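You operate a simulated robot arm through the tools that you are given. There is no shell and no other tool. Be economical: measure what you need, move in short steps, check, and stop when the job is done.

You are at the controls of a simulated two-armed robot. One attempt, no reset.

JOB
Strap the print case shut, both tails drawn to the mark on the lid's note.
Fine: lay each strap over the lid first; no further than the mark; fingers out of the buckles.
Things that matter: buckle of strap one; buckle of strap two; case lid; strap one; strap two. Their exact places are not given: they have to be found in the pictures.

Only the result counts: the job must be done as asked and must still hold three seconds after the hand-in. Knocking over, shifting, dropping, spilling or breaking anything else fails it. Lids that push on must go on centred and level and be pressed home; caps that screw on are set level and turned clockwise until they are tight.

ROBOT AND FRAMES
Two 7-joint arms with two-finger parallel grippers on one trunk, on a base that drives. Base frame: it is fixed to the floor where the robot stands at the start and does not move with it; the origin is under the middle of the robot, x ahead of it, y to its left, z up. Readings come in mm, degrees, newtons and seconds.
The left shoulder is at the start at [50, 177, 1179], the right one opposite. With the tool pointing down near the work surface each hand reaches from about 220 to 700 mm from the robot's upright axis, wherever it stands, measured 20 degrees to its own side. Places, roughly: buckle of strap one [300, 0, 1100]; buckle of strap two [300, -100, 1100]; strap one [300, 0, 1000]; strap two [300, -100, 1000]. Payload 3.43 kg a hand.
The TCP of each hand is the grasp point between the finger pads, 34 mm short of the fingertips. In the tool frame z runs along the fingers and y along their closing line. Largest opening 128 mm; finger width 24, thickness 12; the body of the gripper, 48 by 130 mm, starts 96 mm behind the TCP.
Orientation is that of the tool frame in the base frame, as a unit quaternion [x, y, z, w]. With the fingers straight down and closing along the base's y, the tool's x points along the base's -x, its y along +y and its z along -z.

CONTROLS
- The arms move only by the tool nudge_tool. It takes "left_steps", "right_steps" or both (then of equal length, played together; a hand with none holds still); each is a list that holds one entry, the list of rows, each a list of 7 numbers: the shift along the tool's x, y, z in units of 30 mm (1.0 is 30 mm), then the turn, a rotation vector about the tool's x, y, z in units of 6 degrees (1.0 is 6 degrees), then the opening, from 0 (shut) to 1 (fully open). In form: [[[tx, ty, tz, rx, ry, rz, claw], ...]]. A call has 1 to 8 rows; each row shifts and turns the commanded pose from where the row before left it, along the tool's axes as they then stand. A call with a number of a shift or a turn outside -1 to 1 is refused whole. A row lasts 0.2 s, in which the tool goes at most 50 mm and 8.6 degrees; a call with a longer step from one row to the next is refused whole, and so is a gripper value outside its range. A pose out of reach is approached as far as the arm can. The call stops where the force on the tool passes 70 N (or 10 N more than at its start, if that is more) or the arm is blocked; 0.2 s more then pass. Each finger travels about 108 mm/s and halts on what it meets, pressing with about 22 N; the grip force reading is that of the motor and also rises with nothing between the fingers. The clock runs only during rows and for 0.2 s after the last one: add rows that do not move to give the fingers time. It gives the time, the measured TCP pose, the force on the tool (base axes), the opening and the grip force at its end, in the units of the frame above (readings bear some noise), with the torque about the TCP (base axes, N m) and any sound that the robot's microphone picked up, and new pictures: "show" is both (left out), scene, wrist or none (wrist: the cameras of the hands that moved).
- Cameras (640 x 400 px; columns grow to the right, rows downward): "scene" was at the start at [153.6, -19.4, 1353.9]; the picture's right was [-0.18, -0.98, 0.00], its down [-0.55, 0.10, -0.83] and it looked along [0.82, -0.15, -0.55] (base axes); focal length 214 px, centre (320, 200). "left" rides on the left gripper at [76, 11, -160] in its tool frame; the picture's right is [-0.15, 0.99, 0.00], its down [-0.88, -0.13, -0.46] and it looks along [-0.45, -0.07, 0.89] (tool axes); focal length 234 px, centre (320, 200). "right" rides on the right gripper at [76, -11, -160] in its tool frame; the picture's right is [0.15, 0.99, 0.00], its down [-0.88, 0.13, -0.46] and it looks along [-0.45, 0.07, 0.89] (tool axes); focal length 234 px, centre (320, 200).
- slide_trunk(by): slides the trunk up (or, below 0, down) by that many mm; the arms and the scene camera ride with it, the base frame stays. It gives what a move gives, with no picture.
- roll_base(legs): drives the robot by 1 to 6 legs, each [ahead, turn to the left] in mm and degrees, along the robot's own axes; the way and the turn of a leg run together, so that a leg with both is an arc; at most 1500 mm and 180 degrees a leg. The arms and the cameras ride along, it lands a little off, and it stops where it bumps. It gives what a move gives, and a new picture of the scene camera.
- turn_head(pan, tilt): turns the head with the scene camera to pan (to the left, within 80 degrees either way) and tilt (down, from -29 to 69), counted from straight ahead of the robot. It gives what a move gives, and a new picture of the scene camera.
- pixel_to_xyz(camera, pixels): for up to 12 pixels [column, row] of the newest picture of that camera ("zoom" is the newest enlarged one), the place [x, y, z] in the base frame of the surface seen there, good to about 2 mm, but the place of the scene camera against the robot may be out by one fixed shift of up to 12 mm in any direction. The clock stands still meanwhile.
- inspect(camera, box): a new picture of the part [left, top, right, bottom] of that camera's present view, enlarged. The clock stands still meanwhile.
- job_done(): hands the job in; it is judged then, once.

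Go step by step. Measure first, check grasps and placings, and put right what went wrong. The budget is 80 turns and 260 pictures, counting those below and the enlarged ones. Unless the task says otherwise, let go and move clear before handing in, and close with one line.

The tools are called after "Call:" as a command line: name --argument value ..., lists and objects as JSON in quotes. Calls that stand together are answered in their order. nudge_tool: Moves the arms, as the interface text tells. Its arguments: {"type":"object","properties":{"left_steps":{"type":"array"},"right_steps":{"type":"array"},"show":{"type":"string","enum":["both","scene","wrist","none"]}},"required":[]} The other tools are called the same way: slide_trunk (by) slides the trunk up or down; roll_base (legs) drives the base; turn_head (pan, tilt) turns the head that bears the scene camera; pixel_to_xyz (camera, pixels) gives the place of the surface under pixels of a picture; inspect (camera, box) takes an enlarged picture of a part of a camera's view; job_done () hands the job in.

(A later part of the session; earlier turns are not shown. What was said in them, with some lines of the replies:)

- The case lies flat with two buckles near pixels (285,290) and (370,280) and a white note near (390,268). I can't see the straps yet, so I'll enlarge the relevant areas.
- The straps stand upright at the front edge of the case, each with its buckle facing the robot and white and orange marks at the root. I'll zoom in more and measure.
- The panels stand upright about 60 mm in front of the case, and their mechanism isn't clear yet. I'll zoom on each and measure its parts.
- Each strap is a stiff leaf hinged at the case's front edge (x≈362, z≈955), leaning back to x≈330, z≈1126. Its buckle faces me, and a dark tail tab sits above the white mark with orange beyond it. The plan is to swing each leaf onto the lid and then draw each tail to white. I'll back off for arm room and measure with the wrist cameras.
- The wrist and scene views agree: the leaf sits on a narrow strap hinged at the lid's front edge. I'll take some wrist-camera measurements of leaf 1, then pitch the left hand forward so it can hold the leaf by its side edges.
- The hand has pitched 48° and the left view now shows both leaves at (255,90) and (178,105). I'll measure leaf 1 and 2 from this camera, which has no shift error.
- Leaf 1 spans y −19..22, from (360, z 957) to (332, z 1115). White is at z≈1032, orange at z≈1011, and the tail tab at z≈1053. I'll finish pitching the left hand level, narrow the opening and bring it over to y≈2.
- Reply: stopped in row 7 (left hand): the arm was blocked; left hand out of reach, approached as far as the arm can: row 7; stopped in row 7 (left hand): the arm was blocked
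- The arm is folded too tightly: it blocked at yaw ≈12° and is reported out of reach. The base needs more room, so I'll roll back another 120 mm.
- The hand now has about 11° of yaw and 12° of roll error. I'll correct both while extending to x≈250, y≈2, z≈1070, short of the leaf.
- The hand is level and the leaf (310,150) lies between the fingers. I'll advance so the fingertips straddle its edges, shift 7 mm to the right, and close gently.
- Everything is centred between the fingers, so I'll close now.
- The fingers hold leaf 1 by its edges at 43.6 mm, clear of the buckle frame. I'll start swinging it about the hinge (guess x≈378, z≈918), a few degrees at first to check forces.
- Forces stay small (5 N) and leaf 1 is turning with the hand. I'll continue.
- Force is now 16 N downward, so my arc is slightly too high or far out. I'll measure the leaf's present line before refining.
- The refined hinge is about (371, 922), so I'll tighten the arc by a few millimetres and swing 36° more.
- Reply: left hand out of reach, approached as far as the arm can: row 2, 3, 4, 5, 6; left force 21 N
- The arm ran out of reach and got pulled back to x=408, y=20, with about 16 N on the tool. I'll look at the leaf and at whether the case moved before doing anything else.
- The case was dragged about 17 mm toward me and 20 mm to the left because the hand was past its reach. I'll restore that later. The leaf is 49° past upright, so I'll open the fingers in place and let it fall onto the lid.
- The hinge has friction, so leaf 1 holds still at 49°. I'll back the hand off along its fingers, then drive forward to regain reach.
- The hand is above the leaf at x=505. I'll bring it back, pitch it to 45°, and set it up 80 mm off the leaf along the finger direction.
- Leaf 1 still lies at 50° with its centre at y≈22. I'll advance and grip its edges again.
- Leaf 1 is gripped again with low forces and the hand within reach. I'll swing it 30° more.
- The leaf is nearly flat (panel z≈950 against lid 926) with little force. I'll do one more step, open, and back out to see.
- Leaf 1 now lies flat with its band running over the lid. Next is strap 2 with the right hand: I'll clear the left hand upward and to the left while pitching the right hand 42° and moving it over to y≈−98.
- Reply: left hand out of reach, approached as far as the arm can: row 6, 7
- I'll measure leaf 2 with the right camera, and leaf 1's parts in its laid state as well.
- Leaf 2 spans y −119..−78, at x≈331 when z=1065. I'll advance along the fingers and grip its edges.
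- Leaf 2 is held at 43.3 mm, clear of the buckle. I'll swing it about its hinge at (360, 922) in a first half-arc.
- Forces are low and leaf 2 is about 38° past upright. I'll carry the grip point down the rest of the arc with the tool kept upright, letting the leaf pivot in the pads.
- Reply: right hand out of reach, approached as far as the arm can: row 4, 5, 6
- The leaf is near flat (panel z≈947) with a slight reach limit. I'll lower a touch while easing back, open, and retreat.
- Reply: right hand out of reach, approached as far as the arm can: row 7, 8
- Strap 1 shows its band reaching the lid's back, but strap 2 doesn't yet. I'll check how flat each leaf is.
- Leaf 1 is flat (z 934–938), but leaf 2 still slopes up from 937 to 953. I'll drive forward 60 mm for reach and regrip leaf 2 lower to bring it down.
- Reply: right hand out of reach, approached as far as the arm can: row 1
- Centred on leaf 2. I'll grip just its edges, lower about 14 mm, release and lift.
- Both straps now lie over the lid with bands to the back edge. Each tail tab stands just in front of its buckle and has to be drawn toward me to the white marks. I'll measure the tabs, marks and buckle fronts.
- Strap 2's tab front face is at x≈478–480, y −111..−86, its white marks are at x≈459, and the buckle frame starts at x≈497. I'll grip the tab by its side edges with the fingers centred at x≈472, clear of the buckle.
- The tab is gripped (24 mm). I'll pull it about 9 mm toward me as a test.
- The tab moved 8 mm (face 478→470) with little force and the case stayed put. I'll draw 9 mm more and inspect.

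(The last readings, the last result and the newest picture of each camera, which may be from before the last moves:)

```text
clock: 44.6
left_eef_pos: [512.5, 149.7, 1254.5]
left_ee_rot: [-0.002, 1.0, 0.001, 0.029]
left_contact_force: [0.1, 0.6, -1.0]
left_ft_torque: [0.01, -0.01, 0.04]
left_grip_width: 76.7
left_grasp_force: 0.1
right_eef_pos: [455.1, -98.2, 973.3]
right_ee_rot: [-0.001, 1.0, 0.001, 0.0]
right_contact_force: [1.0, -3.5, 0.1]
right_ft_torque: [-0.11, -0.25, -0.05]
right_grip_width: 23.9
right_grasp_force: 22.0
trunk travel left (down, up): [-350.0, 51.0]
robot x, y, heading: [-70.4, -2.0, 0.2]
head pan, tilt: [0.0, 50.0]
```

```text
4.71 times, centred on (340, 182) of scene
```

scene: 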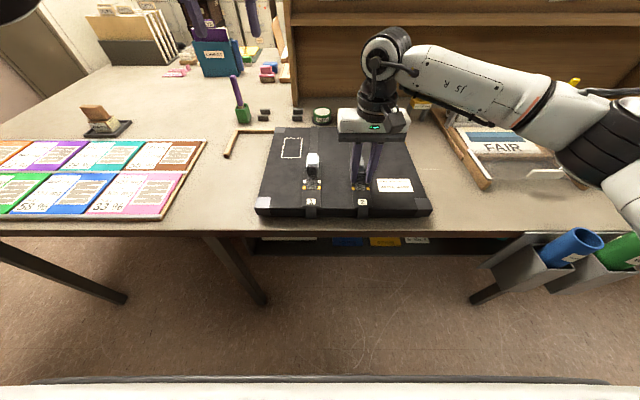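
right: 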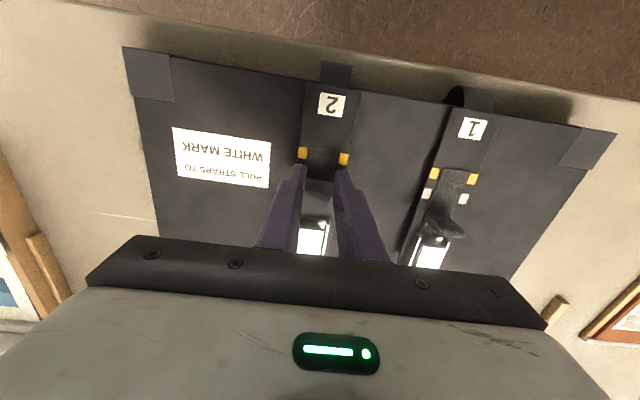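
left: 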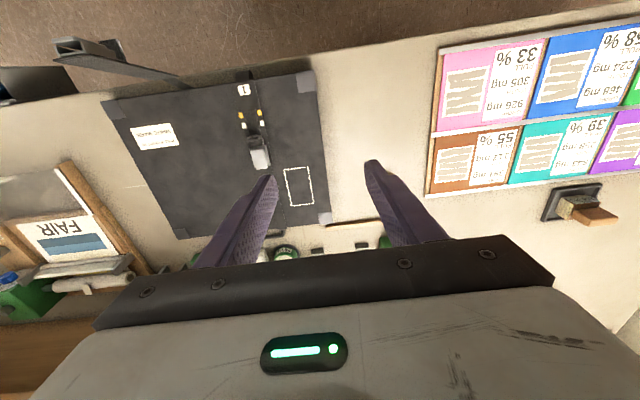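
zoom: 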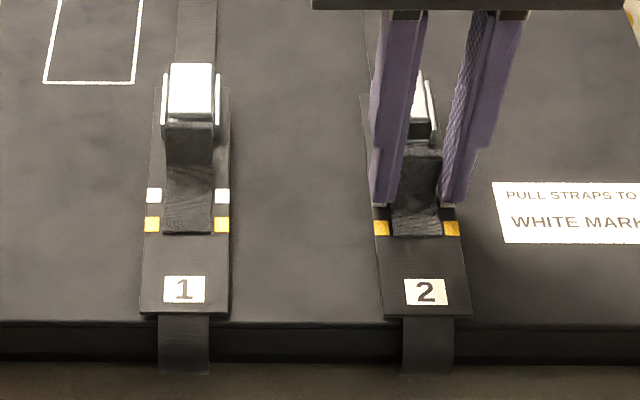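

The strip's end is fixed, so the tab is the indicator, and it has moved about 17 mm in total. I'll release and lift to see exactly where it stands against the white marks.

Call:
nudge_tool --right_steps '[[[0, 0, 0, 0, 0, 0, 0.45], [0, 0, 0, 0, 0, 0, 0.45], [0, 0, 0, 0, 0, 0, 0.45], [0, 0, -1, 0, 0, 0, 0.45], [0, 0, -1, 0, 0, 0, 0.45]]]' --show "wrist"

Call:
inspect --camera "right" --box '[270, 90, 370, 210]'

```text
clock: 45.8
left_eef_pos: [511.0, 150.5, 1255.2]
left_ee_rot: [-0.003, 1.0, 0.0, 0.031]
left_contact_force: [-0.7, 0.7, -0.4]
left_ft_torque: [0.01, 0.0, -0.01]
left_grip_width: 76.8
left_grasp_force: 0.2
right_eef_pos: [456.2, -98.9, 1035.4]
right_ee_rot: [0.0, 1.0, 0.001, 0.0]
right_contact_force: [0.3, -0.9, -0.1]
right_ft_torque: [-0.05, 0.01, -0.01]
right_grip_width: 57.5
right_grasp_force: 0.1
trunk travel left (down, up): [-350.0, 51.0]
robot x, y, heading: [-70.8, -1.2, 0.2]
head pan, tilt: [0.0, 50.0]
```

right: 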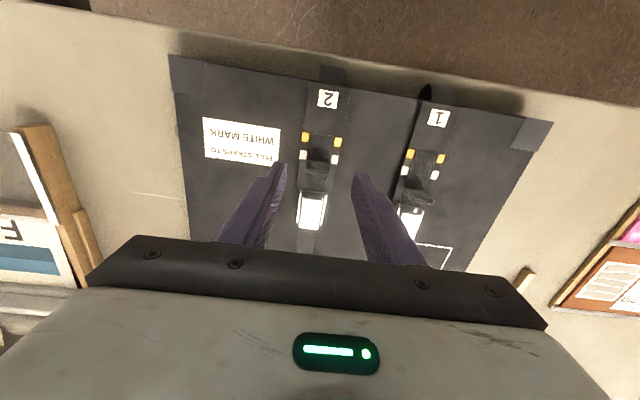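

```text
3.33 times, centred on (320, 150) of right
```

zoom: 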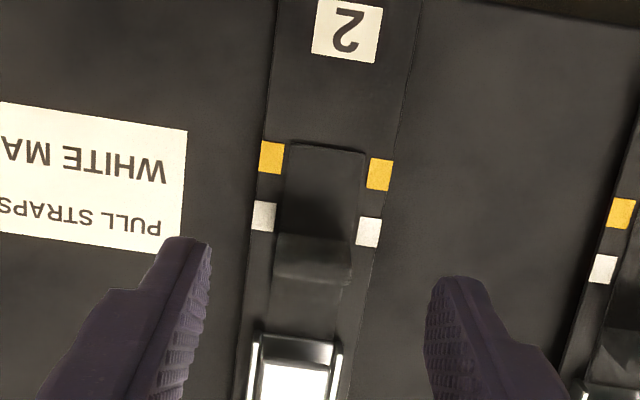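

Call:
pixel_to_xyz --camera "zoom" --pixels '[[315, 225], [315, 233], [315, 240], [315, 250], [315, 260], [310, 268], [310, 275], [310, 283], [310, 290], [264, 216], [368, 232], [264, 203]]'

Call:
pixel_to_xyz --camera "zoom" --pixels '[[264, 229], [264, 235], [290, 230], [290, 236], [345, 240], [310, 300], [310, 320], [270, 144], [270, 170]]'

```text
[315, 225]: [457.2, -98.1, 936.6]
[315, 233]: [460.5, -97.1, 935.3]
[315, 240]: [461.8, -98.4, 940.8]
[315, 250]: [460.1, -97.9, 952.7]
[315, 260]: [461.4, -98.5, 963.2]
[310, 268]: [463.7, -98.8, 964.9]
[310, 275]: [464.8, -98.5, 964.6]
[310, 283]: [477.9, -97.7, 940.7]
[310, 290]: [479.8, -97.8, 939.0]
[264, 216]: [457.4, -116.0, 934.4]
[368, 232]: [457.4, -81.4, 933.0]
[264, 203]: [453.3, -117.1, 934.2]
```

```text
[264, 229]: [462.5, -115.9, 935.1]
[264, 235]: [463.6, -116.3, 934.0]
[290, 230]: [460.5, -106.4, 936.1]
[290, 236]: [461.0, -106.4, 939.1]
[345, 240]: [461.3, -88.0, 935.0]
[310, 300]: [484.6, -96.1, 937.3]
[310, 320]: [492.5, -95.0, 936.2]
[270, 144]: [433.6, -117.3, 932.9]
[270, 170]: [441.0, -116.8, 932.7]
```

Tab 2's faces are at x≈461–466 (centre ~463), with white spanning 453–463 (centre 458). It needs about 4 mm more, so I'll regrip and draw 4 mm.

Call:
nudge_tool --right_steps '[[[0, 0.03, 1, 0, 0, 0, 0.45], [0, 0, 1, 0, 0, 0, 0.45], [0, 0, 0, 0, 0, 0, 0.2], [0, 0, 0, 0, 0, 0, 0.12], [0, 0, 0, 0, 0, 0, 0.12], [0, 0, 0, 0, 0, 0, 0.12]]]' --show "none"

Call:
nudge_tool --right_steps '[[[0.14, 0, 0, 0, 0, 0, 0.12], [0, 0, 0, 0, 0, 0, 0.12], [0, 0, 0, 0, 0, 0, 0.12]]]' --show "none"

Call:
nudge_tool --right_steps '[[[0, 0, 0, 0, 0, 0, 0.45], [0, 0, 0, 0, 0, 0, 0.45], [0, 0, 0, 0, 0, 0, 0.45], [0, 0, -1, 0, 0, 0, 0.45], [0, 0, -1, 0, 0, 0, 0.45]]]' --show "wrist"

Call:
inspect --camera "right" --box '[270, 90, 370, 210]'

Call:
pixel_to_xyz --camera "zoom" --pixels '[[315, 220], [315, 226], [315, 232], [315, 240], [315, 250], [310, 255], [310, 260], [310, 265], [310, 272], [264, 203], [264, 216], [264, 229]]'

```text
clock: 47.2
left_eef_pos: [511.5, 149.6, 1253.9]
left_ee_rot: [-0.002, 1.0, 0.0, 0.03]
left_contact_force: [-0.1, 0.1, -0.2]
left_ft_torque: [-0.03, -0.04, 0.05]
left_grip_width: 76.9
left_grasp_force: 0.0
right_eef_pos: [456.3, -99.3, 975.0]
right_ee_rot: [0.0, 1.0, 0.0, 0.0]
right_contact_force: [0.7, -7.3, -0.8]
right_ft_torque: [-0.18, -0.04, -0.08]
right_grip_width: 24.2
right_grasp_force: 22.1
trunk travel left (down, up): [-350.0, 51.0]
robot x, y, heading: [-66.7, 0.5, 0.1]
head pan, tilt: [0.0, 50.0]
```

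```text
clock: 48.0
left_eef_pos: [511.5, 149.0, 1254.1]
left_ee_rot: [-0.003, 1.0, -0.001, 0.029]
left_contact_force: [-0.5, 0.2, 0.0]
left_ft_torque: [-0.01, -0.05, -0.02]
left_grip_width: 76.7
left_grasp_force: 0.0
right_eef_pos: [450.1, -98.8, 974.1]
right_ee_rot: [-0.001, 1.0, 0.002, -0.001]
right_contact_force: [1.0, -10.7, -0.2]
right_ft_torque: [-0.29, -0.03, -0.11]
right_grip_width: 23.8
right_grasp_force: 21.7
trunk travel left (down, up): [-350.0, 51.0]
robot x, y, heading: [-69.0, 2.6, 0.0]
head pan, tilt: [0.0, 50.0]
```

```text
clock: 49.2
left_eef_pos: [511.0, 151.5, 1255.3]
left_ee_rot: [-0.003, 1.0, 0.001, 0.031]
left_contact_force: [0.6, -1.4, 0.0]
left_ft_torque: [-0.01, 0.02, -0.01]
left_grip_width: 76.7
left_grasp_force: 0.1
right_eef_pos: [451.6, -97.6, 1035.1]
right_ee_rot: [-0.001, 1.0, 0.0, 0.0]
right_contact_force: [0.9, 0.4, -0.1]
right_ft_torque: [0.0, 0.01, 0.0]
right_grip_width: 57.3
right_grasp_force: 0.0
trunk travel left (down, up): [-350.0, 51.0]
robot x, y, heading: [-71.2, 2.3, 0.3]
head pan, tilt: [0.0, 50.0]
```

right: 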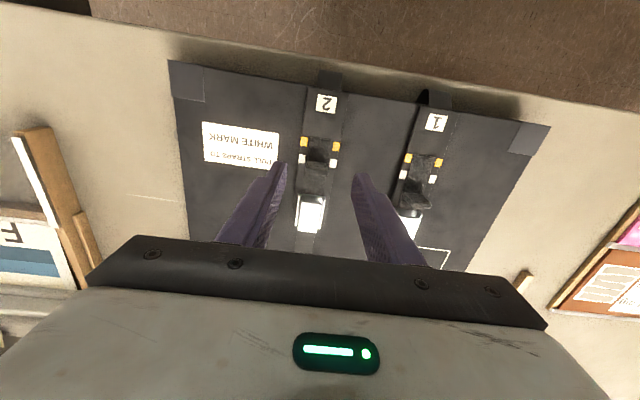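

```text
3.33 times, centred on (320, 150) of right
```

zoom: 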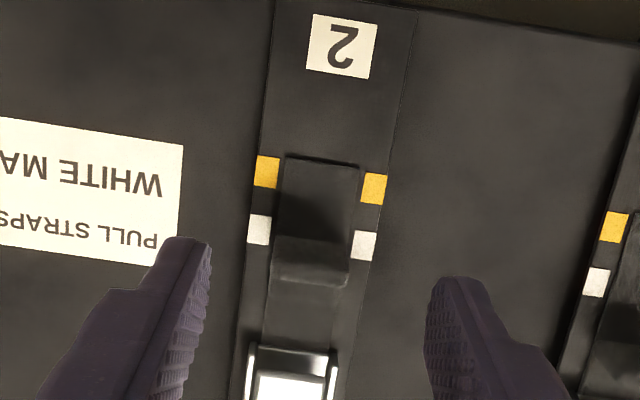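

```text
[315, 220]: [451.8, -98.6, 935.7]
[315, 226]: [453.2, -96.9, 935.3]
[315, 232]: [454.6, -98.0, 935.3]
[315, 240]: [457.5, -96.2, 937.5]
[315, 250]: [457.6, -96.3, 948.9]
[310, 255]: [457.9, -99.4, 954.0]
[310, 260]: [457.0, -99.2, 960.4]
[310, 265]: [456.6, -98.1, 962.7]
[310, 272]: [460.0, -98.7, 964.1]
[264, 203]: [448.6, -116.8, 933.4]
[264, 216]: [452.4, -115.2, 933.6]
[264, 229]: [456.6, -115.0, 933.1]
```

Tab 2 now stands on white (faces 457–461, mark 453–463). Next is strap 1 with the left hand: I'll clear the right hand away while bringing the left over tab 1.

Call:
nudge_tool --left_steps '[[[0.19, -0.62, 0.6, 0, 0.57, 0, 0.45], [0.19, -0.62, 0.6, 0, 0, 0, 0.45], [0.19, -0.62, 0.6, 0, 0, 0, 0.45], [0.19, -0.62, 0.6, 0, 0, 0, 0.45], [0.19, -0.62, 0.6, 0, 0, 0, 0.45], [0.19, -0.62, 0.6, 0, 0, 0, 0.45], [0.19, -0.62, 0.6, 0, 0, 0, 0.45]]]' --right_steps '[[[0, -0.6, -0.6, 0, 0, 0, 0.45], [0, -0.6, -0.6, 0, 0, 0, 0.45], [0, -0.6, -0.6, 0, 0, 0, 0.45], [0, -0.6, -0.6, 0, 0, 0, 0.45], [0, -0.6, -0.6, 0, 0, 0, 0.45], [0, -0.6, -0.6, 0, 0, 0, 0.45], [0, -0.6, -0.6, 0, 0, 0, 0.45]]]' --show "wrist"

```text
clock: 50.8
left_eef_pos: [469.0, 18.4, 1127.3]
left_ee_rot: [-0.002, 1.0, 0.0, -0.001]
left_contact_force: [-0.3, -0.6, -0.5]
left_ft_torque: [0.03, -0.01, -0.02]
left_grip_width: 57.8
left_grasp_force: 0.1
left hand out of reach, approached as far as the arm can: row 1
right_eef_pos: [451.9, -223.4, 1160.7]
right_ee_rot: [-0.001, 1.0, 0.0, -0.001]
right_contact_force: [0.1, 0.1, -0.4]
right_ft_torque: [-0.01, -0.04, -0.01]
right_grip_width: 57.2
right_grasp_force: 0.0
trunk travel left (down, up): [-350.0, 51.0]
robot x, y, heading: [-72.5, 2.2, 0.0]
head pan, tilt: [0.0, 50.0]
```

right: 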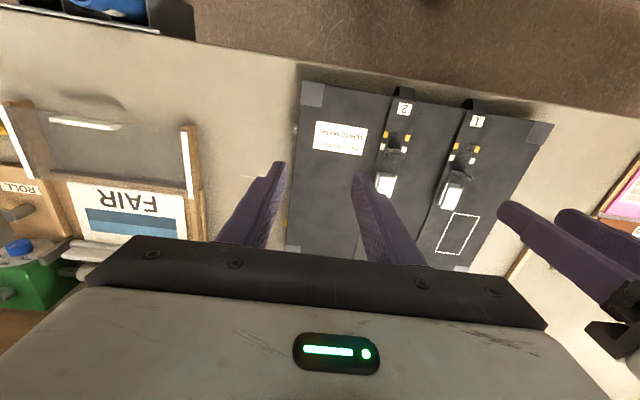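
left: 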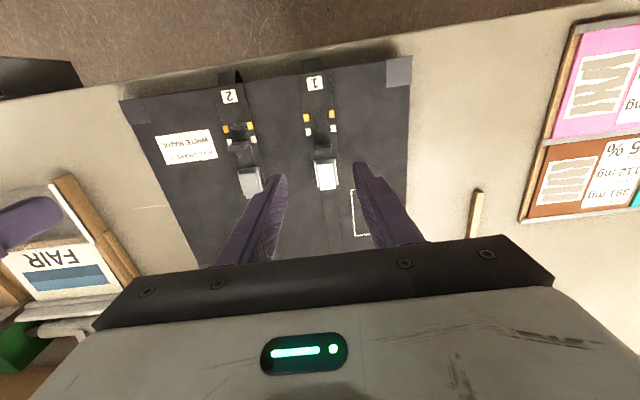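

The left hand is over strap 1. I'll measure its marks and tab with this camera.

Call:
inspect --camera "left" --box '[280, 90, 360, 200]'

Call:
pixel_to_xyz --camera "left" --pixels '[[308, 131], [333, 128], [307, 119], [332, 115], [316, 145], [326, 145], [322, 150], [322, 155]]'

```text
3.64 times, centred on (320, 145) of left
```

zoom: 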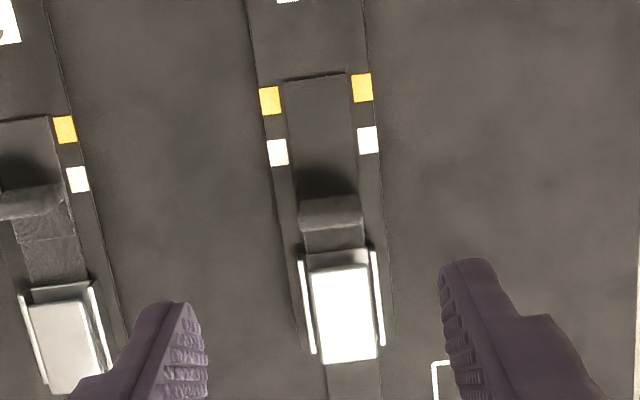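

```text
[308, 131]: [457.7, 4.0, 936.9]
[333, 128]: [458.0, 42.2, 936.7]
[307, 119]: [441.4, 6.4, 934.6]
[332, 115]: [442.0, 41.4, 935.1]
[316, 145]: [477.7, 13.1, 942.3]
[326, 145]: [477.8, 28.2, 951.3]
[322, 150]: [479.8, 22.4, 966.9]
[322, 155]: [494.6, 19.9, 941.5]
```

Tab 1's face is at x≈478, y centre ≈22.5. I'll descend to z≈976 and close on its side edges.

Call:
nudge_tool --left_steps '[[[-0.1, 0.14, 0.9, 0, 0, 0, 0.45], [0, 0, 0.9, 0, 0, 0, 0.45], [0, 0, 0.9, 0, 0, 0, 0.45], [0, 0, 0.9, 0, 0, 0, 0.45], [0, 0, 0.9, 0, 0, 0, 0.45], [0, 0, 0.5, 0, 0, 0, 0.45]]]' --show "wrist"

Call:
inspect --camera "left" --box '[240, 60, 400, 260]'

```text
clock: 52.2
left_eef_pos: [472.8, 24.4, 977.9]
left_ee_rot: [-0.003, 1.0, 0.001, 0.0]
left_contact_force: [-0.1, 0.2, -0.8]
left_ft_torque: [0.01, -0.03, 0.0]
left_grip_width: 57.6
left_grasp_force: 0.0
right_eef_pos: [451.8, -222.1, 1160.3]
right_ee_rot: [-0.001, 1.0, 0.001, 0.0]
right_contact_force: [0.8, 1.0, 0.3]
right_ft_torque: [-0.01, 0.01, 0.04]
right_grip_width: 57.6
right_grasp_force: 0.0
trunk travel left (down, up): [-350.0, 51.0]
robot x, y, heading: [-67.9, -1.8, 0.2]
head pan, tilt: [0.0, 50.0]
```

left: 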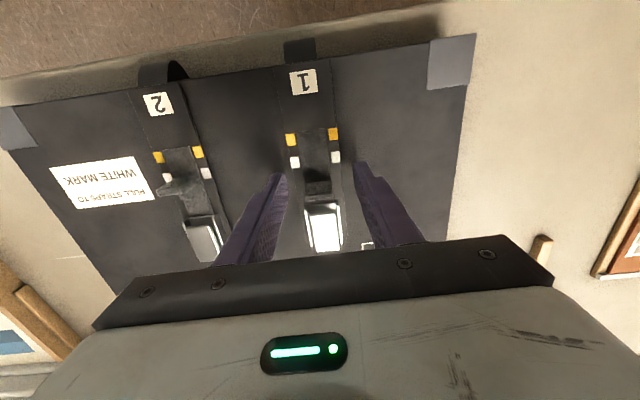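

```text
2.00 times, centred on (320, 160) of left
```

zoom: 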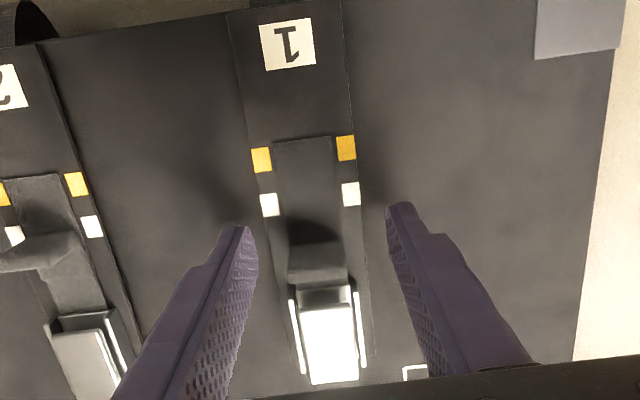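

Centred on tab 1. I'll close, then draw it 18 mm in two short pulls.

Call:
nudge_tool --left_steps '[[[0, -0.03, 0, 0, 0, 0, 0.25], [0, 0, 0, 0, 0, 0, 0.15], [0, 0, 0, 0, 0, 0, 0.12], [0, 0, 0, 0, 0, 0, 0.12], [0, 0, 0, 0, 0, 0, 0.12]]]' --show "wrist"

Call:
nudge_tool --left_steps '[[[0.15, 0, 0, 0, 0, 0, 0.12], [0.15, 0, 0, 0, 0, 0, 0.12], [0.15, 0, 0, 0, 0, 0, 0.12], [0.1, 0, 0, 0, 0, 0, 0.12], [0, 0, 0, 0, 0, 0, 0.12], [0, 0, 0, 0, 0, 0, 0.12]]]' --show "wrist"

Call:
nudge_tool --left_steps '[[[0, 0, 0, 0, 0, 0, 0.45], [0, 0, 0, 0, 0, 0, 0.45], [0, 0, 0, 0, 0, 0, 0.45], [0, 0, -1, 0, 0, 0, 0.45], [0, 0, -1, 0, 0, 0, 0.45]]]' --show "wrist"

Call:
inspect --camera "left" --box '[270, 90, 370, 210]'

```text
clock: 53.4
left_eef_pos: [473.0, 21.4, 976.5]
left_ee_rot: [-0.001, 1.0, -0.001, 0.0]
left_contact_force: [0.9, -7.8, -0.8]
left_ft_torque: [-0.22, -0.03, -0.12]
left_grip_width: 24.3
left_grasp_force: 22.3
right_eef_pos: [452.6, -222.8, 1160.9]
right_ee_rot: [0.0, 1.0, 0.0, 0.0]
right_contact_force: [-0.6, 0.0, 1.0]
right_ft_torque: [0.0, 0.02, -0.02]
right_grip_width: 57.4
right_grasp_force: 0.1
trunk travel left (down, up): [-350.0, 51.0]
robot x, y, heading: [-71.9, 4.0, 0.1]
head pan, tilt: [0.0, 50.0]
```

left: 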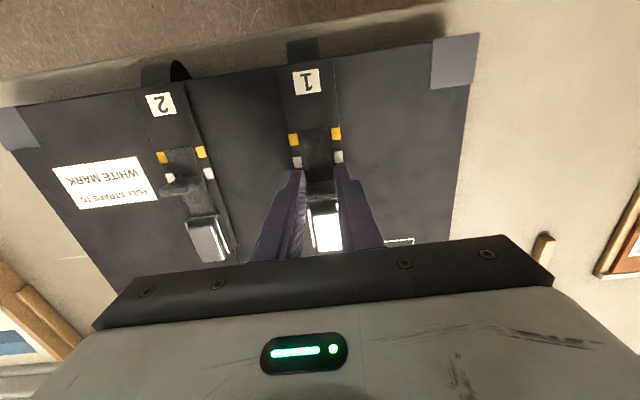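

```text
clock: 54.8
left_eef_pos: [456.6, 21.4, 976.5]
left_ee_rot: [-0.003, 1.0, 0.001, 0.0]
left_contact_force: [0.6, -12.0, -0.8]
left_ft_torque: [-0.3, -0.29, -0.11]
left_grip_width: 24.3
left_grasp_force: 22.0
right_eef_pos: [452.4, -223.8, 1160.2]
right_ee_rot: [-0.001, 1.0, 0.001, 0.0]
right_contact_force: [0.1, 0.2, -0.7]
right_ft_torque: [-0.03, 0.04, 0.0]
right_grip_width: 57.7
right_grasp_force: 0.2
trunk travel left (down, up): [-350.0, 51.0]
robot x, y, heading: [-69.7, -0.6, -0.0]
head pan, tilt: [0.0, 50.0]
```

left: 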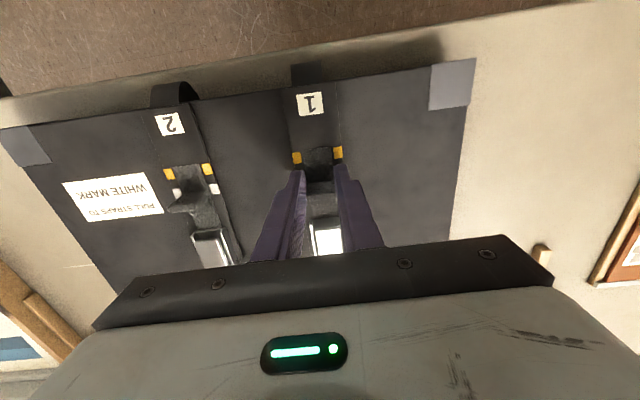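

```text
clock: 56.0
left_eef_pos: [456.8, 22.9, 1036.0]
left_ee_rot: [-0.003, 1.0, 0.0, 0.0]
left_contact_force: [1.2, -0.1, 0.3]
left_ft_torque: [-0.01, 0.0, -0.01]
left_grip_width: 57.6
left_grasp_force: 0.1
right_eef_pos: [451.6, -223.5, 1160.2]
right_ee_rot: [-0.001, 1.0, 0.001, 0.001]
right_contact_force: [-0.7, 1.2, -0.3]
right_ft_torque: [0.03, 0.0, 0.04]
right_grip_width: 57.5
right_grasp_force: 0.1
trunk travel left (down, up): [-350.0, 51.0]
robot x, y, heading: [-68.6, 2.3, 0.1]
head pan, tilt: [0.0, 50.0]
```

left: 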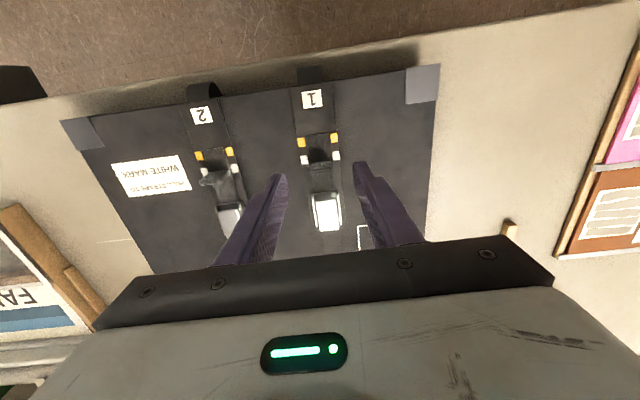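

```text
3.33 times, centred on (320, 150) of left
```

zoom: 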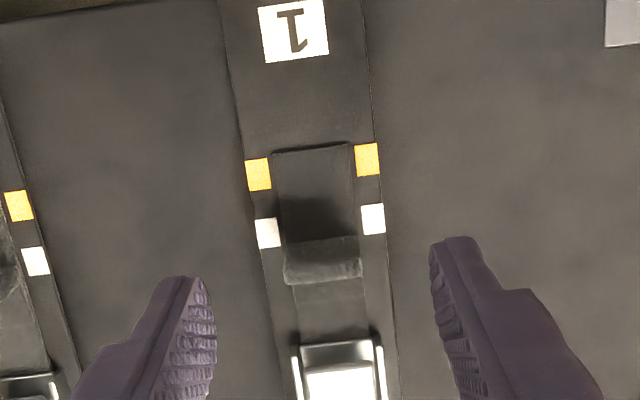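

Call:
pixel_to_xyz --camera "zoom" --pixels '[[318, 228], [318, 236], [318, 244], [318, 252], [320, 260], [322, 268], [322, 274], [322, 280], [268, 218], [268, 233], [268, 247], [373, 219]]'

```text
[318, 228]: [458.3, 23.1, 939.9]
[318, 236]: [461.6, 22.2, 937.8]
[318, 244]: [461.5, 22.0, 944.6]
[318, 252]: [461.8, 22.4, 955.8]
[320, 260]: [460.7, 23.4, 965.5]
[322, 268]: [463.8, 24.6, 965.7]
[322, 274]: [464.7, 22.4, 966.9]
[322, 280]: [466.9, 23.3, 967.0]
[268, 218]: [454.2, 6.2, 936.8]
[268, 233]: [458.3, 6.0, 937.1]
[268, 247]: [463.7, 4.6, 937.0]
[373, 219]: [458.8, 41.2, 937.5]
```

Tab 1 stands at 461–467 with white centred at 458.7, so I'll repeat the 4 mm touch-up.

Call:
nudge_tool --left_steps '[[[0, 0, 1, 0, 0, 0, 0.45], [0, 0, 1, 0, 0, 0, 0.45], [0, 0, 0, 0, 0, 0, 0.2], [0, 0, 0, 0, 0, 0, 0.12], [0, 0, 0, 0, 0, 0, 0.12], [0, 0, 0, 0, 0, 0, 0.12], [0.145, 0, 0, 0, 0, 0, 0.12], [0, 0, 0, 0, 0, 0, 0.12]]]' --show "none"

Call:
nudge_tool --left_steps '[[[0, 0, 0, 0, 0, 0, 0.45], [0, 0, 0, 0, 0, 0, 0.45], [0, 0, 0, 0, 0, 0, 0.45], [0, 0, -1, 0, 0, 0, 0.45], [0, 0, -1, 0, 0, 0, 0.45]]]' --show "wrist"

Call:
inspect --camera "left" --box '[270, 90, 370, 210]'

Call:
pixel_to_xyz --camera "zoom" --pixels '[[318, 236], [318, 244], [318, 252], [320, 260], [322, 266], [322, 272], [322, 278], [268, 230], [268, 240], [373, 228], [30, 270], [36, 260]]'

```text
clock: 57.8
left_eef_pos: [451.9, 21.6, 977.4]
left_ee_rot: [-0.001, 1.0, 0.0, 0.0]
left_contact_force: [1.1, -4.7, 0.4]
left_ft_torque: [-0.1, -0.15, -0.1]
left_grip_width: 24.2
left_grasp_force: 21.8
right_eef_pos: [451.5, -223.3, 1159.5]
right_ee_rot: [-0.002, 1.0, 0.001, -0.001]
right_contact_force: [0.1, -0.1, 1.0]
right_ft_torque: [0.02, 0.01, 0.02]
right_grip_width: 57.3
right_grasp_force: 0.1
trunk travel left (down, up): [-350.0, 51.0]
robot x, y, heading: [-71.6, 0.3, 0.2]
head pan, tilt: [0.0, 50.0]
```

```text
clock: 59.0
left_eef_pos: [450.5, 23.7, 1037.5]
left_ee_rot: [-0.003, 1.0, 0.0, 0.001]
left_contact_force: [-1.0, 0.3, -0.7]
left_ft_torque: [-0.02, 0.0, 0.02]
left_grip_width: 57.7
left_grasp_force: 0.1
right_eef_pos: [450.9, -222.8, 1160.1]
right_ee_rot: [-0.001, 1.0, 0.0, 0.001]
right_contact_force: [0.4, -0.3, 0.3]
right_ft_torque: [-0.02, -0.02, -0.01]
right_grip_width: 57.6
right_grasp_force: 0.1
trunk travel left (down, up): [-350.0, 51.0]
robot x, y, heading: [-70.4, -2.3, 0.1]
head pan, tilt: [0.0, 50.0]
```

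left: 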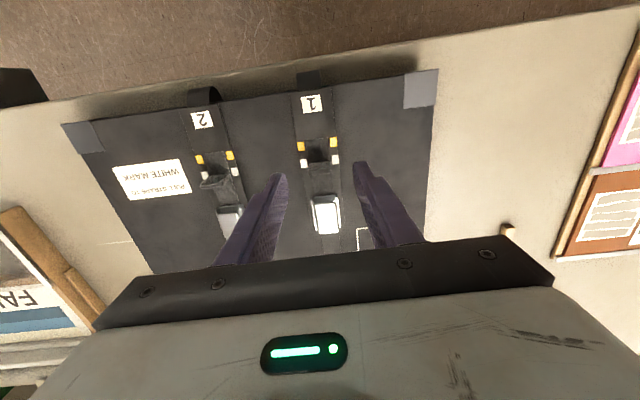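

```text
3.33 times, centred on (320, 150) of left
```

zoom: 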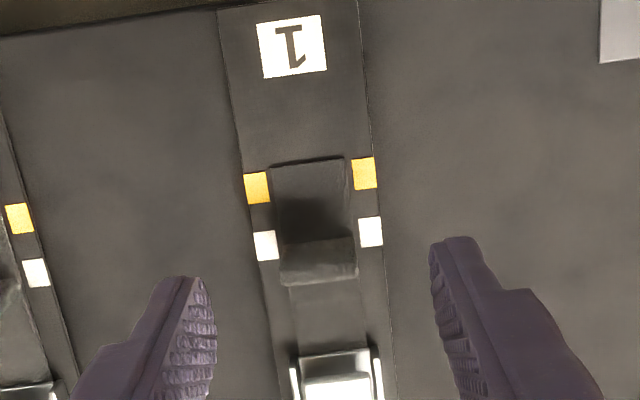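

```text
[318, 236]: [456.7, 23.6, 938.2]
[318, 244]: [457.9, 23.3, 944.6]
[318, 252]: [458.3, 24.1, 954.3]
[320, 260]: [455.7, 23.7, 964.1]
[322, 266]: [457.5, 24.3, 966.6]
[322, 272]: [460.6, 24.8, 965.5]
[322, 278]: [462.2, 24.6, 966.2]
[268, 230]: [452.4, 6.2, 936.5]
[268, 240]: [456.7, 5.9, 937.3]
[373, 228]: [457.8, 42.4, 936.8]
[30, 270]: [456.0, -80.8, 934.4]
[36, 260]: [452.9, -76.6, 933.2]
```

Both tabs now stand on white and short of orange. The case was dragged about 10 mm back and 20 mm left earlier, so I'll nudge it home. First I'll clear the left hand to the case's left and measure the surroundings.

Call:
nudge_tool --left_steps '[[[0, 0, -1, 0, 0, 0, 0.2], [0, 1, -0.5, 0, 0, 0, 0], [0, 1, 0, 0, 0, 0, 0], [-0.4, 1, 0, 0, 0, 0, 0], [-0.6, 1, 0, 0, 0, 0, 0], [-0.6, 1, 0, 0, 0, 0, 0], [-0.6, 1, 0, 0, 0, 0, 0], [0, 0.7, 0, 0, 0, 0, 0]]]' --show "both"

Call:
inspect --camera "scene" --box '[200, 100, 440, 240]'

```text
clock: 60.8
left_eef_pos: [517.1, 224.2, 1082.5]
left_ee_rot: [-0.002, 1.0, 0.0, 0.0]
left_contact_force: [0.8, -0.5, -0.4]
left_ft_torque: [-0.04, -0.01, 0.03]
left_grip_width: 0.0
left_grasp_force: 22.3
right_eef_pos: [451.4, -223.1, 1160.1]
right_ee_rot: [-0.002, 1.0, 0.001, 0.001]
right_contact_force: [0.8, 0.7, 0.3]
right_ft_torque: [-0.04, -0.04, 0.01]
right_grip_width: 57.7
right_grasp_force: 0.1
trunk travel left (down, up): [-350.0, 51.0]
robot x, y, heading: [-73.5, 3.5, 0.3]
head pan, tilt: [0.0, 50.0]
```

scene: 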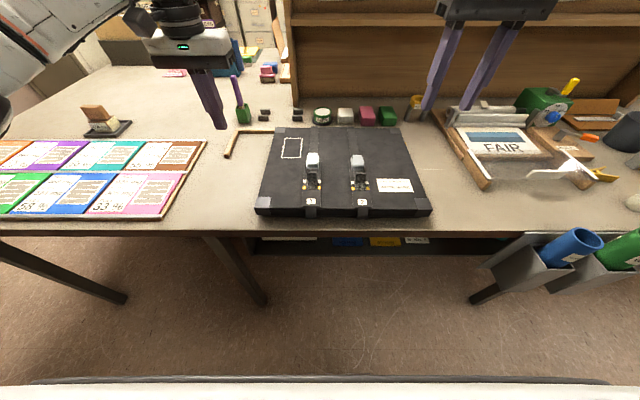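
left: 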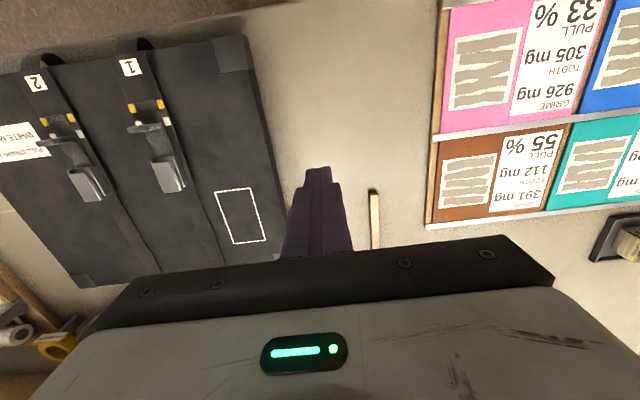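

```text
2.67 times, centred on (320, 170) of scene
```

zoom: 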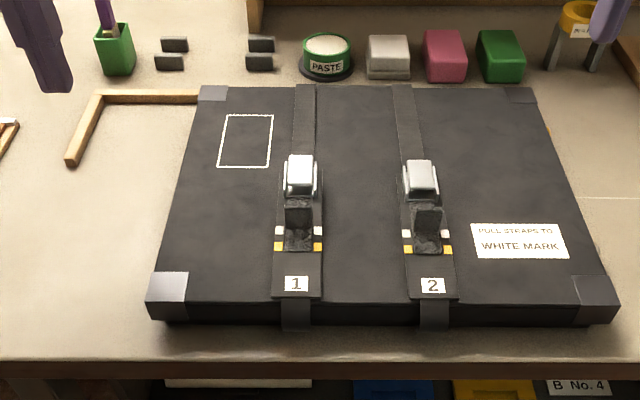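

Call:
pixel_to_xyz --camera "left" --pixels '[[374, 195], [376, 240], [272, 150], [285, 190], [262, 100], [330, 110], [290, 210], [246, 50], [438, 200]]'

Call:
pixel_to_xyz --camera "scene" --pixels '[[228, 156], [240, 131], [268, 131], [278, 132], [275, 140], [398, 130], [258, 206], [430, 206], [400, 140]]'

```text
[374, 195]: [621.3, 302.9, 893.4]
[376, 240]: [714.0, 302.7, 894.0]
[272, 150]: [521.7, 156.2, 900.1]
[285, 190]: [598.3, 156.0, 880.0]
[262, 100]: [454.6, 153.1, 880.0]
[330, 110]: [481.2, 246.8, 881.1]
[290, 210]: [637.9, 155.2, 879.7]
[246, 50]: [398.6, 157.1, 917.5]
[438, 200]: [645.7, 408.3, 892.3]
```

```text
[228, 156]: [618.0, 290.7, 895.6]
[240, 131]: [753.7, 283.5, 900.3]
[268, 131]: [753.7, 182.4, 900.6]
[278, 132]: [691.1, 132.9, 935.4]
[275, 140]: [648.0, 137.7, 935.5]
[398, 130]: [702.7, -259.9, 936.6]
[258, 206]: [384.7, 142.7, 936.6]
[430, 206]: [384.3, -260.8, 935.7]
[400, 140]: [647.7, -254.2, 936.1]
```

The case's left side is at y≈156 with clear table beside it (the wooden square's leg is at y≈303). I'll lower the closed left fingers there and push the case about 20 mm to the right, slowly.

Call:
nudge_tool --left_steps '[[[-0.2, 0, 0.9, 0, 0, 0, 0], [-0.2, 0, 0.9, 0, 0, 0, 0], [0, 0, 0.9, 0, 0, 0, 0], [0, 0, 0.9, 0, 0, 0, 0], [0, 0, 0.9, 0, 0, 0, 0], [0, 0, 0.75, 0, 0, 0, 0]]]' --show "none"

Call:
nudge_tool --left_steps '[[[0, -0.7, 0, 0, 0, 0, 0], [0, -0.7, 0, 0, 0, 0, 0], [0, -0.3, 0, 0, 0, 0, 0], [0, -0.2, 0, 0, 0, 0, 0], [0, -0.2, 0, 0, 0, 0, 0], [0, 0, 0, 0, 0, 0, 0]]]' --show "wrist"

```text
clock: 62.2
left_eef_pos: [529.4, 223.5, 924.9]
left_ee_rot: [-0.003, 1.0, 0.0, 0.001]
left_contact_force: [-0.4, -0.4, 0.2]
left_ft_torque: [-0.05, 0.01, 0.0]
left_grip_width: 0.0
left_grasp_force: 22.0
right_eef_pos: [452.4, -223.5, 1160.9]
right_ee_rot: [-0.001, 1.0, 0.001, 0.001]
right_contact_force: [-0.2, 0.8, -0.3]
right_ft_torque: [-0.01, -0.04, 0.0]
right_grip_width: 57.7
right_grasp_force: 0.0
trunk travel left (down, up): [-350.0, 51.0]
robot x, y, heading: [-70.1, -0.7, 0.1]
head pan, tilt: [0.0, 50.0]
```

```text
clock: 63.6
left_eef_pos: [530.4, 161.9, 925.2]
left_ee_rot: [-0.003, 1.0, 0.0, -0.001]
left_contact_force: [-0.6, 2.2, 1.3]
left_ft_torque: [0.04, 0.05, -0.05]
left_grip_width: 0.0
left_grasp_force: 21.7
right_eef_pos: [452.6, -223.2, 1161.2]
right_ee_rot: [0.0, 1.0, 0.001, 0.001]
right_contact_force: [0.6, 0.8, 0.6]
right_ft_torque: [0.02, 0.03, -0.01]
right_grip_width: 57.9
right_grasp_force: 0.0
trunk travel left (down, up): [-350.0, 51.0]
robot x, y, heading: [-71.3, 2.6, 0.2]
head pan, tilt: [0.0, 50.0]
```

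left: 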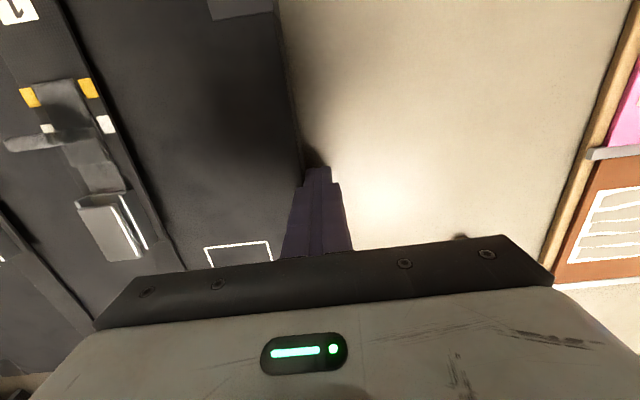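

Contact has just begun (2 N). I'll push about 18 mm more in small steps.

Call:
nudge_tool --left_steps '[[[0, -0.1, 0, 0, 0, 0, 0], [0, -0.1, 0, 0, 0, 0, 0], [0, -0.1, 0, 0, 0, 0, 0], [0, -0.1, 0, 0, 0, 0, 0], [0, -0.1, 0, 0, 0, 0, 0], [0, -0.1, 0, 0, 0, 0, 0], [0, 0, 0, 0, 0, 0, 0]]]' --show "wrist"

Call:
inspect --camera "scene" --box '[200, 100, 440, 240]'

Call:
inspect --camera "right" --box '[270, 60, 530, 260]'

```text
clock: 65.2
left_eef_pos: [528.8, 143.8, 924.0]
left_ee_rot: [-0.002, 1.0, -0.002, 0.0]
left_contact_force: [-0.8, 13.4, 1.0]
left_ft_torque: [0.12, -0.01, -0.15]
left_grip_width: 0.0
left_grasp_force: 21.6
right_eef_pos: [451.9, -222.7, 1160.5]
right_ee_rot: [-0.002, 1.0, 0.001, 0.001]
right_contact_force: [-0.2, -0.2, 0.3]
right_ft_torque: [0.05, -0.01, 0.01]
right_grip_width: 57.5
right_grasp_force: 0.1
trunk travel left (down, up): [-350.0, 51.0]
robot x, y, heading: [-67.0, -4.6, 0.2]
head pan, tilt: [0.0, 50.0]
```

left: 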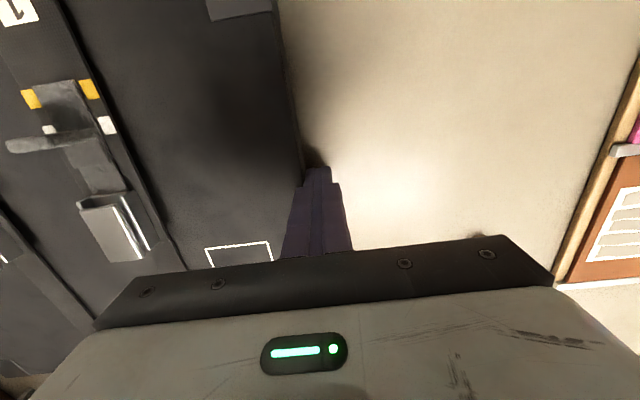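

```text
2.67 times, centred on (320, 170) of scene
```

zoom: 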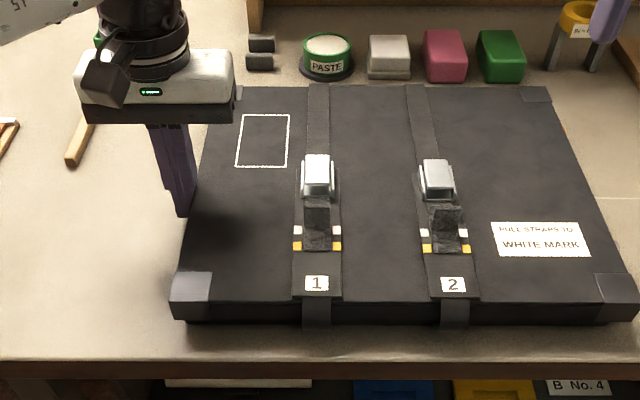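

```text
2.00 times, centred on (400, 160) of right
```

zoom: 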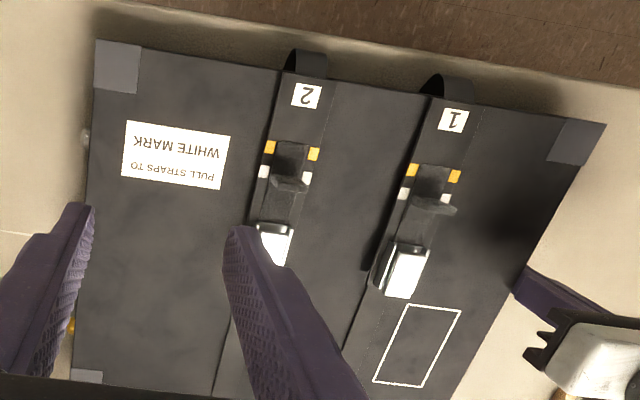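

The case slid straight back about 18 mm, with straps and tabs undisturbed. I'll withdraw the left hand, raise it clear, and do a last check of both tabs.

Call:
nudge_tool --left_steps '[[[0, 0.7, 0, 0, 0, 0, 0], [0, 0.9, 0, 0, 0, 0, 0], [0, 0.9, -0.5, 0, 0, 0, 0], [0, 0, -1, 0, 0, 0, 0], [0, 0, -1, 0, 0, 0, 0], [0, 0, -1, 0, 0, 0, 0], [0, 0, -1, 0, 0, 0, 0]]]' --right_steps '[[[0, 0, 0, 0, 0, 0, 0.45], [0, 0.3, 0, 0, 0, 0, 0.9], [0, 0.3, 0, 0, 0, 0, 0.9], [0, 0.3, 0, 0, 0, 0, 0.9], [0, 0.3, 0, 0, 0, 0, 0.9], [0, 0.3, 0, 0, 0, 0, 0.9], [0, 0.3, 0, 0, 0, 0, 0.9]]]' --show "both"

Call:
inspect --camera "right" --box '[310, 80, 460, 210]'

Call:
inspect --camera "scene" --box '[250, 110, 450, 230]'

```text
clock: 66.8
left_eef_pos: [528.8, 218.5, 1060.9]
left_ee_rot: [-0.003, 1.0, -0.001, 0.0]
left_contact_force: [0.6, 0.2, 0.1]
left_ft_torque: [-0.01, -0.01, 0.02]
left_grip_width: 0.1
left_grasp_force: 22.2
right_eef_pos: [452.8, -169.1, 1161.2]
right_ee_rot: [-0.001, 1.0, 0.001, 0.001]
right_contact_force: [0.7, -0.4, -0.3]
right_ft_torque: [0.01, 0.01, -0.02]
right_grip_width: 115.2
right_grasp_force: 0.0
trunk travel left (down, up): [-350.0, 51.0]
robot x, y, heading: [-69.9, 3.1, -0.1]
head pan, tilt: [0.0, 50.0]
```

scene: 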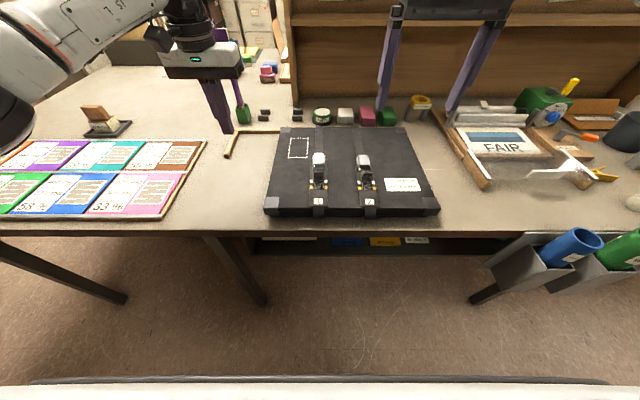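
right: 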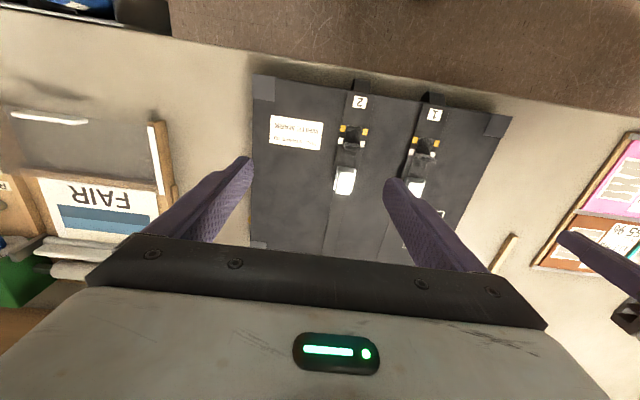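
left: 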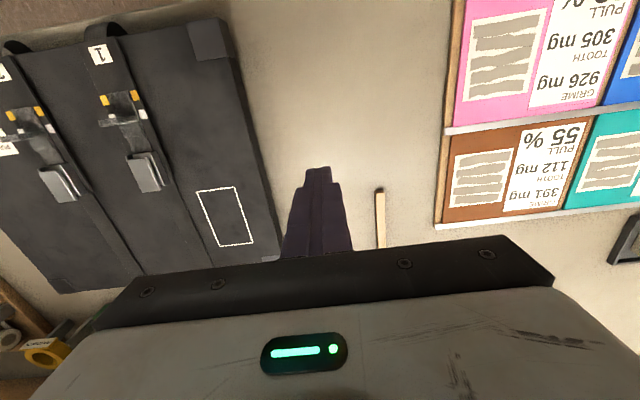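

```text
3.08 times, centred on (385, 145) of right
```

zoom: 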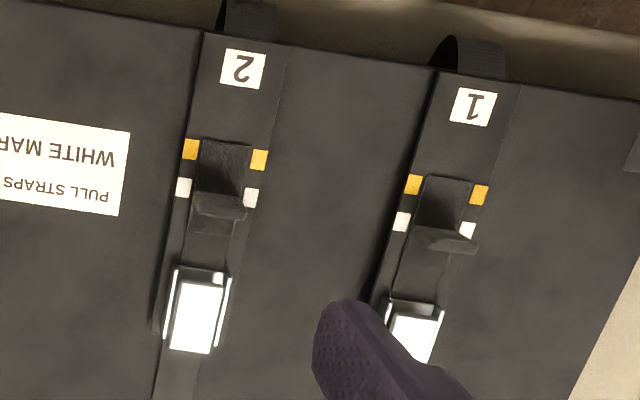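

```text
3.20 times, centred on (350, 170) of scene
```

zoom: 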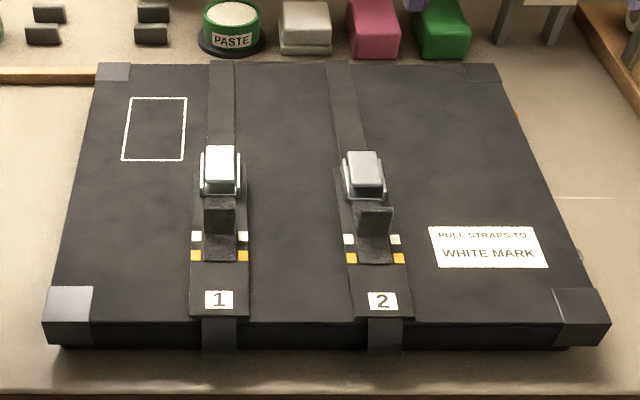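

Both straps lie over the lid, both tabs stand at the white marks short of orange, and both hands are clear. I'm handing in.

Call:
job_done

```text
The job is handed in.
```

Both straps are over the lid with their tails drawn to the white marks and short of the orange. The case got dragged about 10 mm toward me and 20 mm left along the way; I pushed it about 18 mm back to the right and left the 10 mm.
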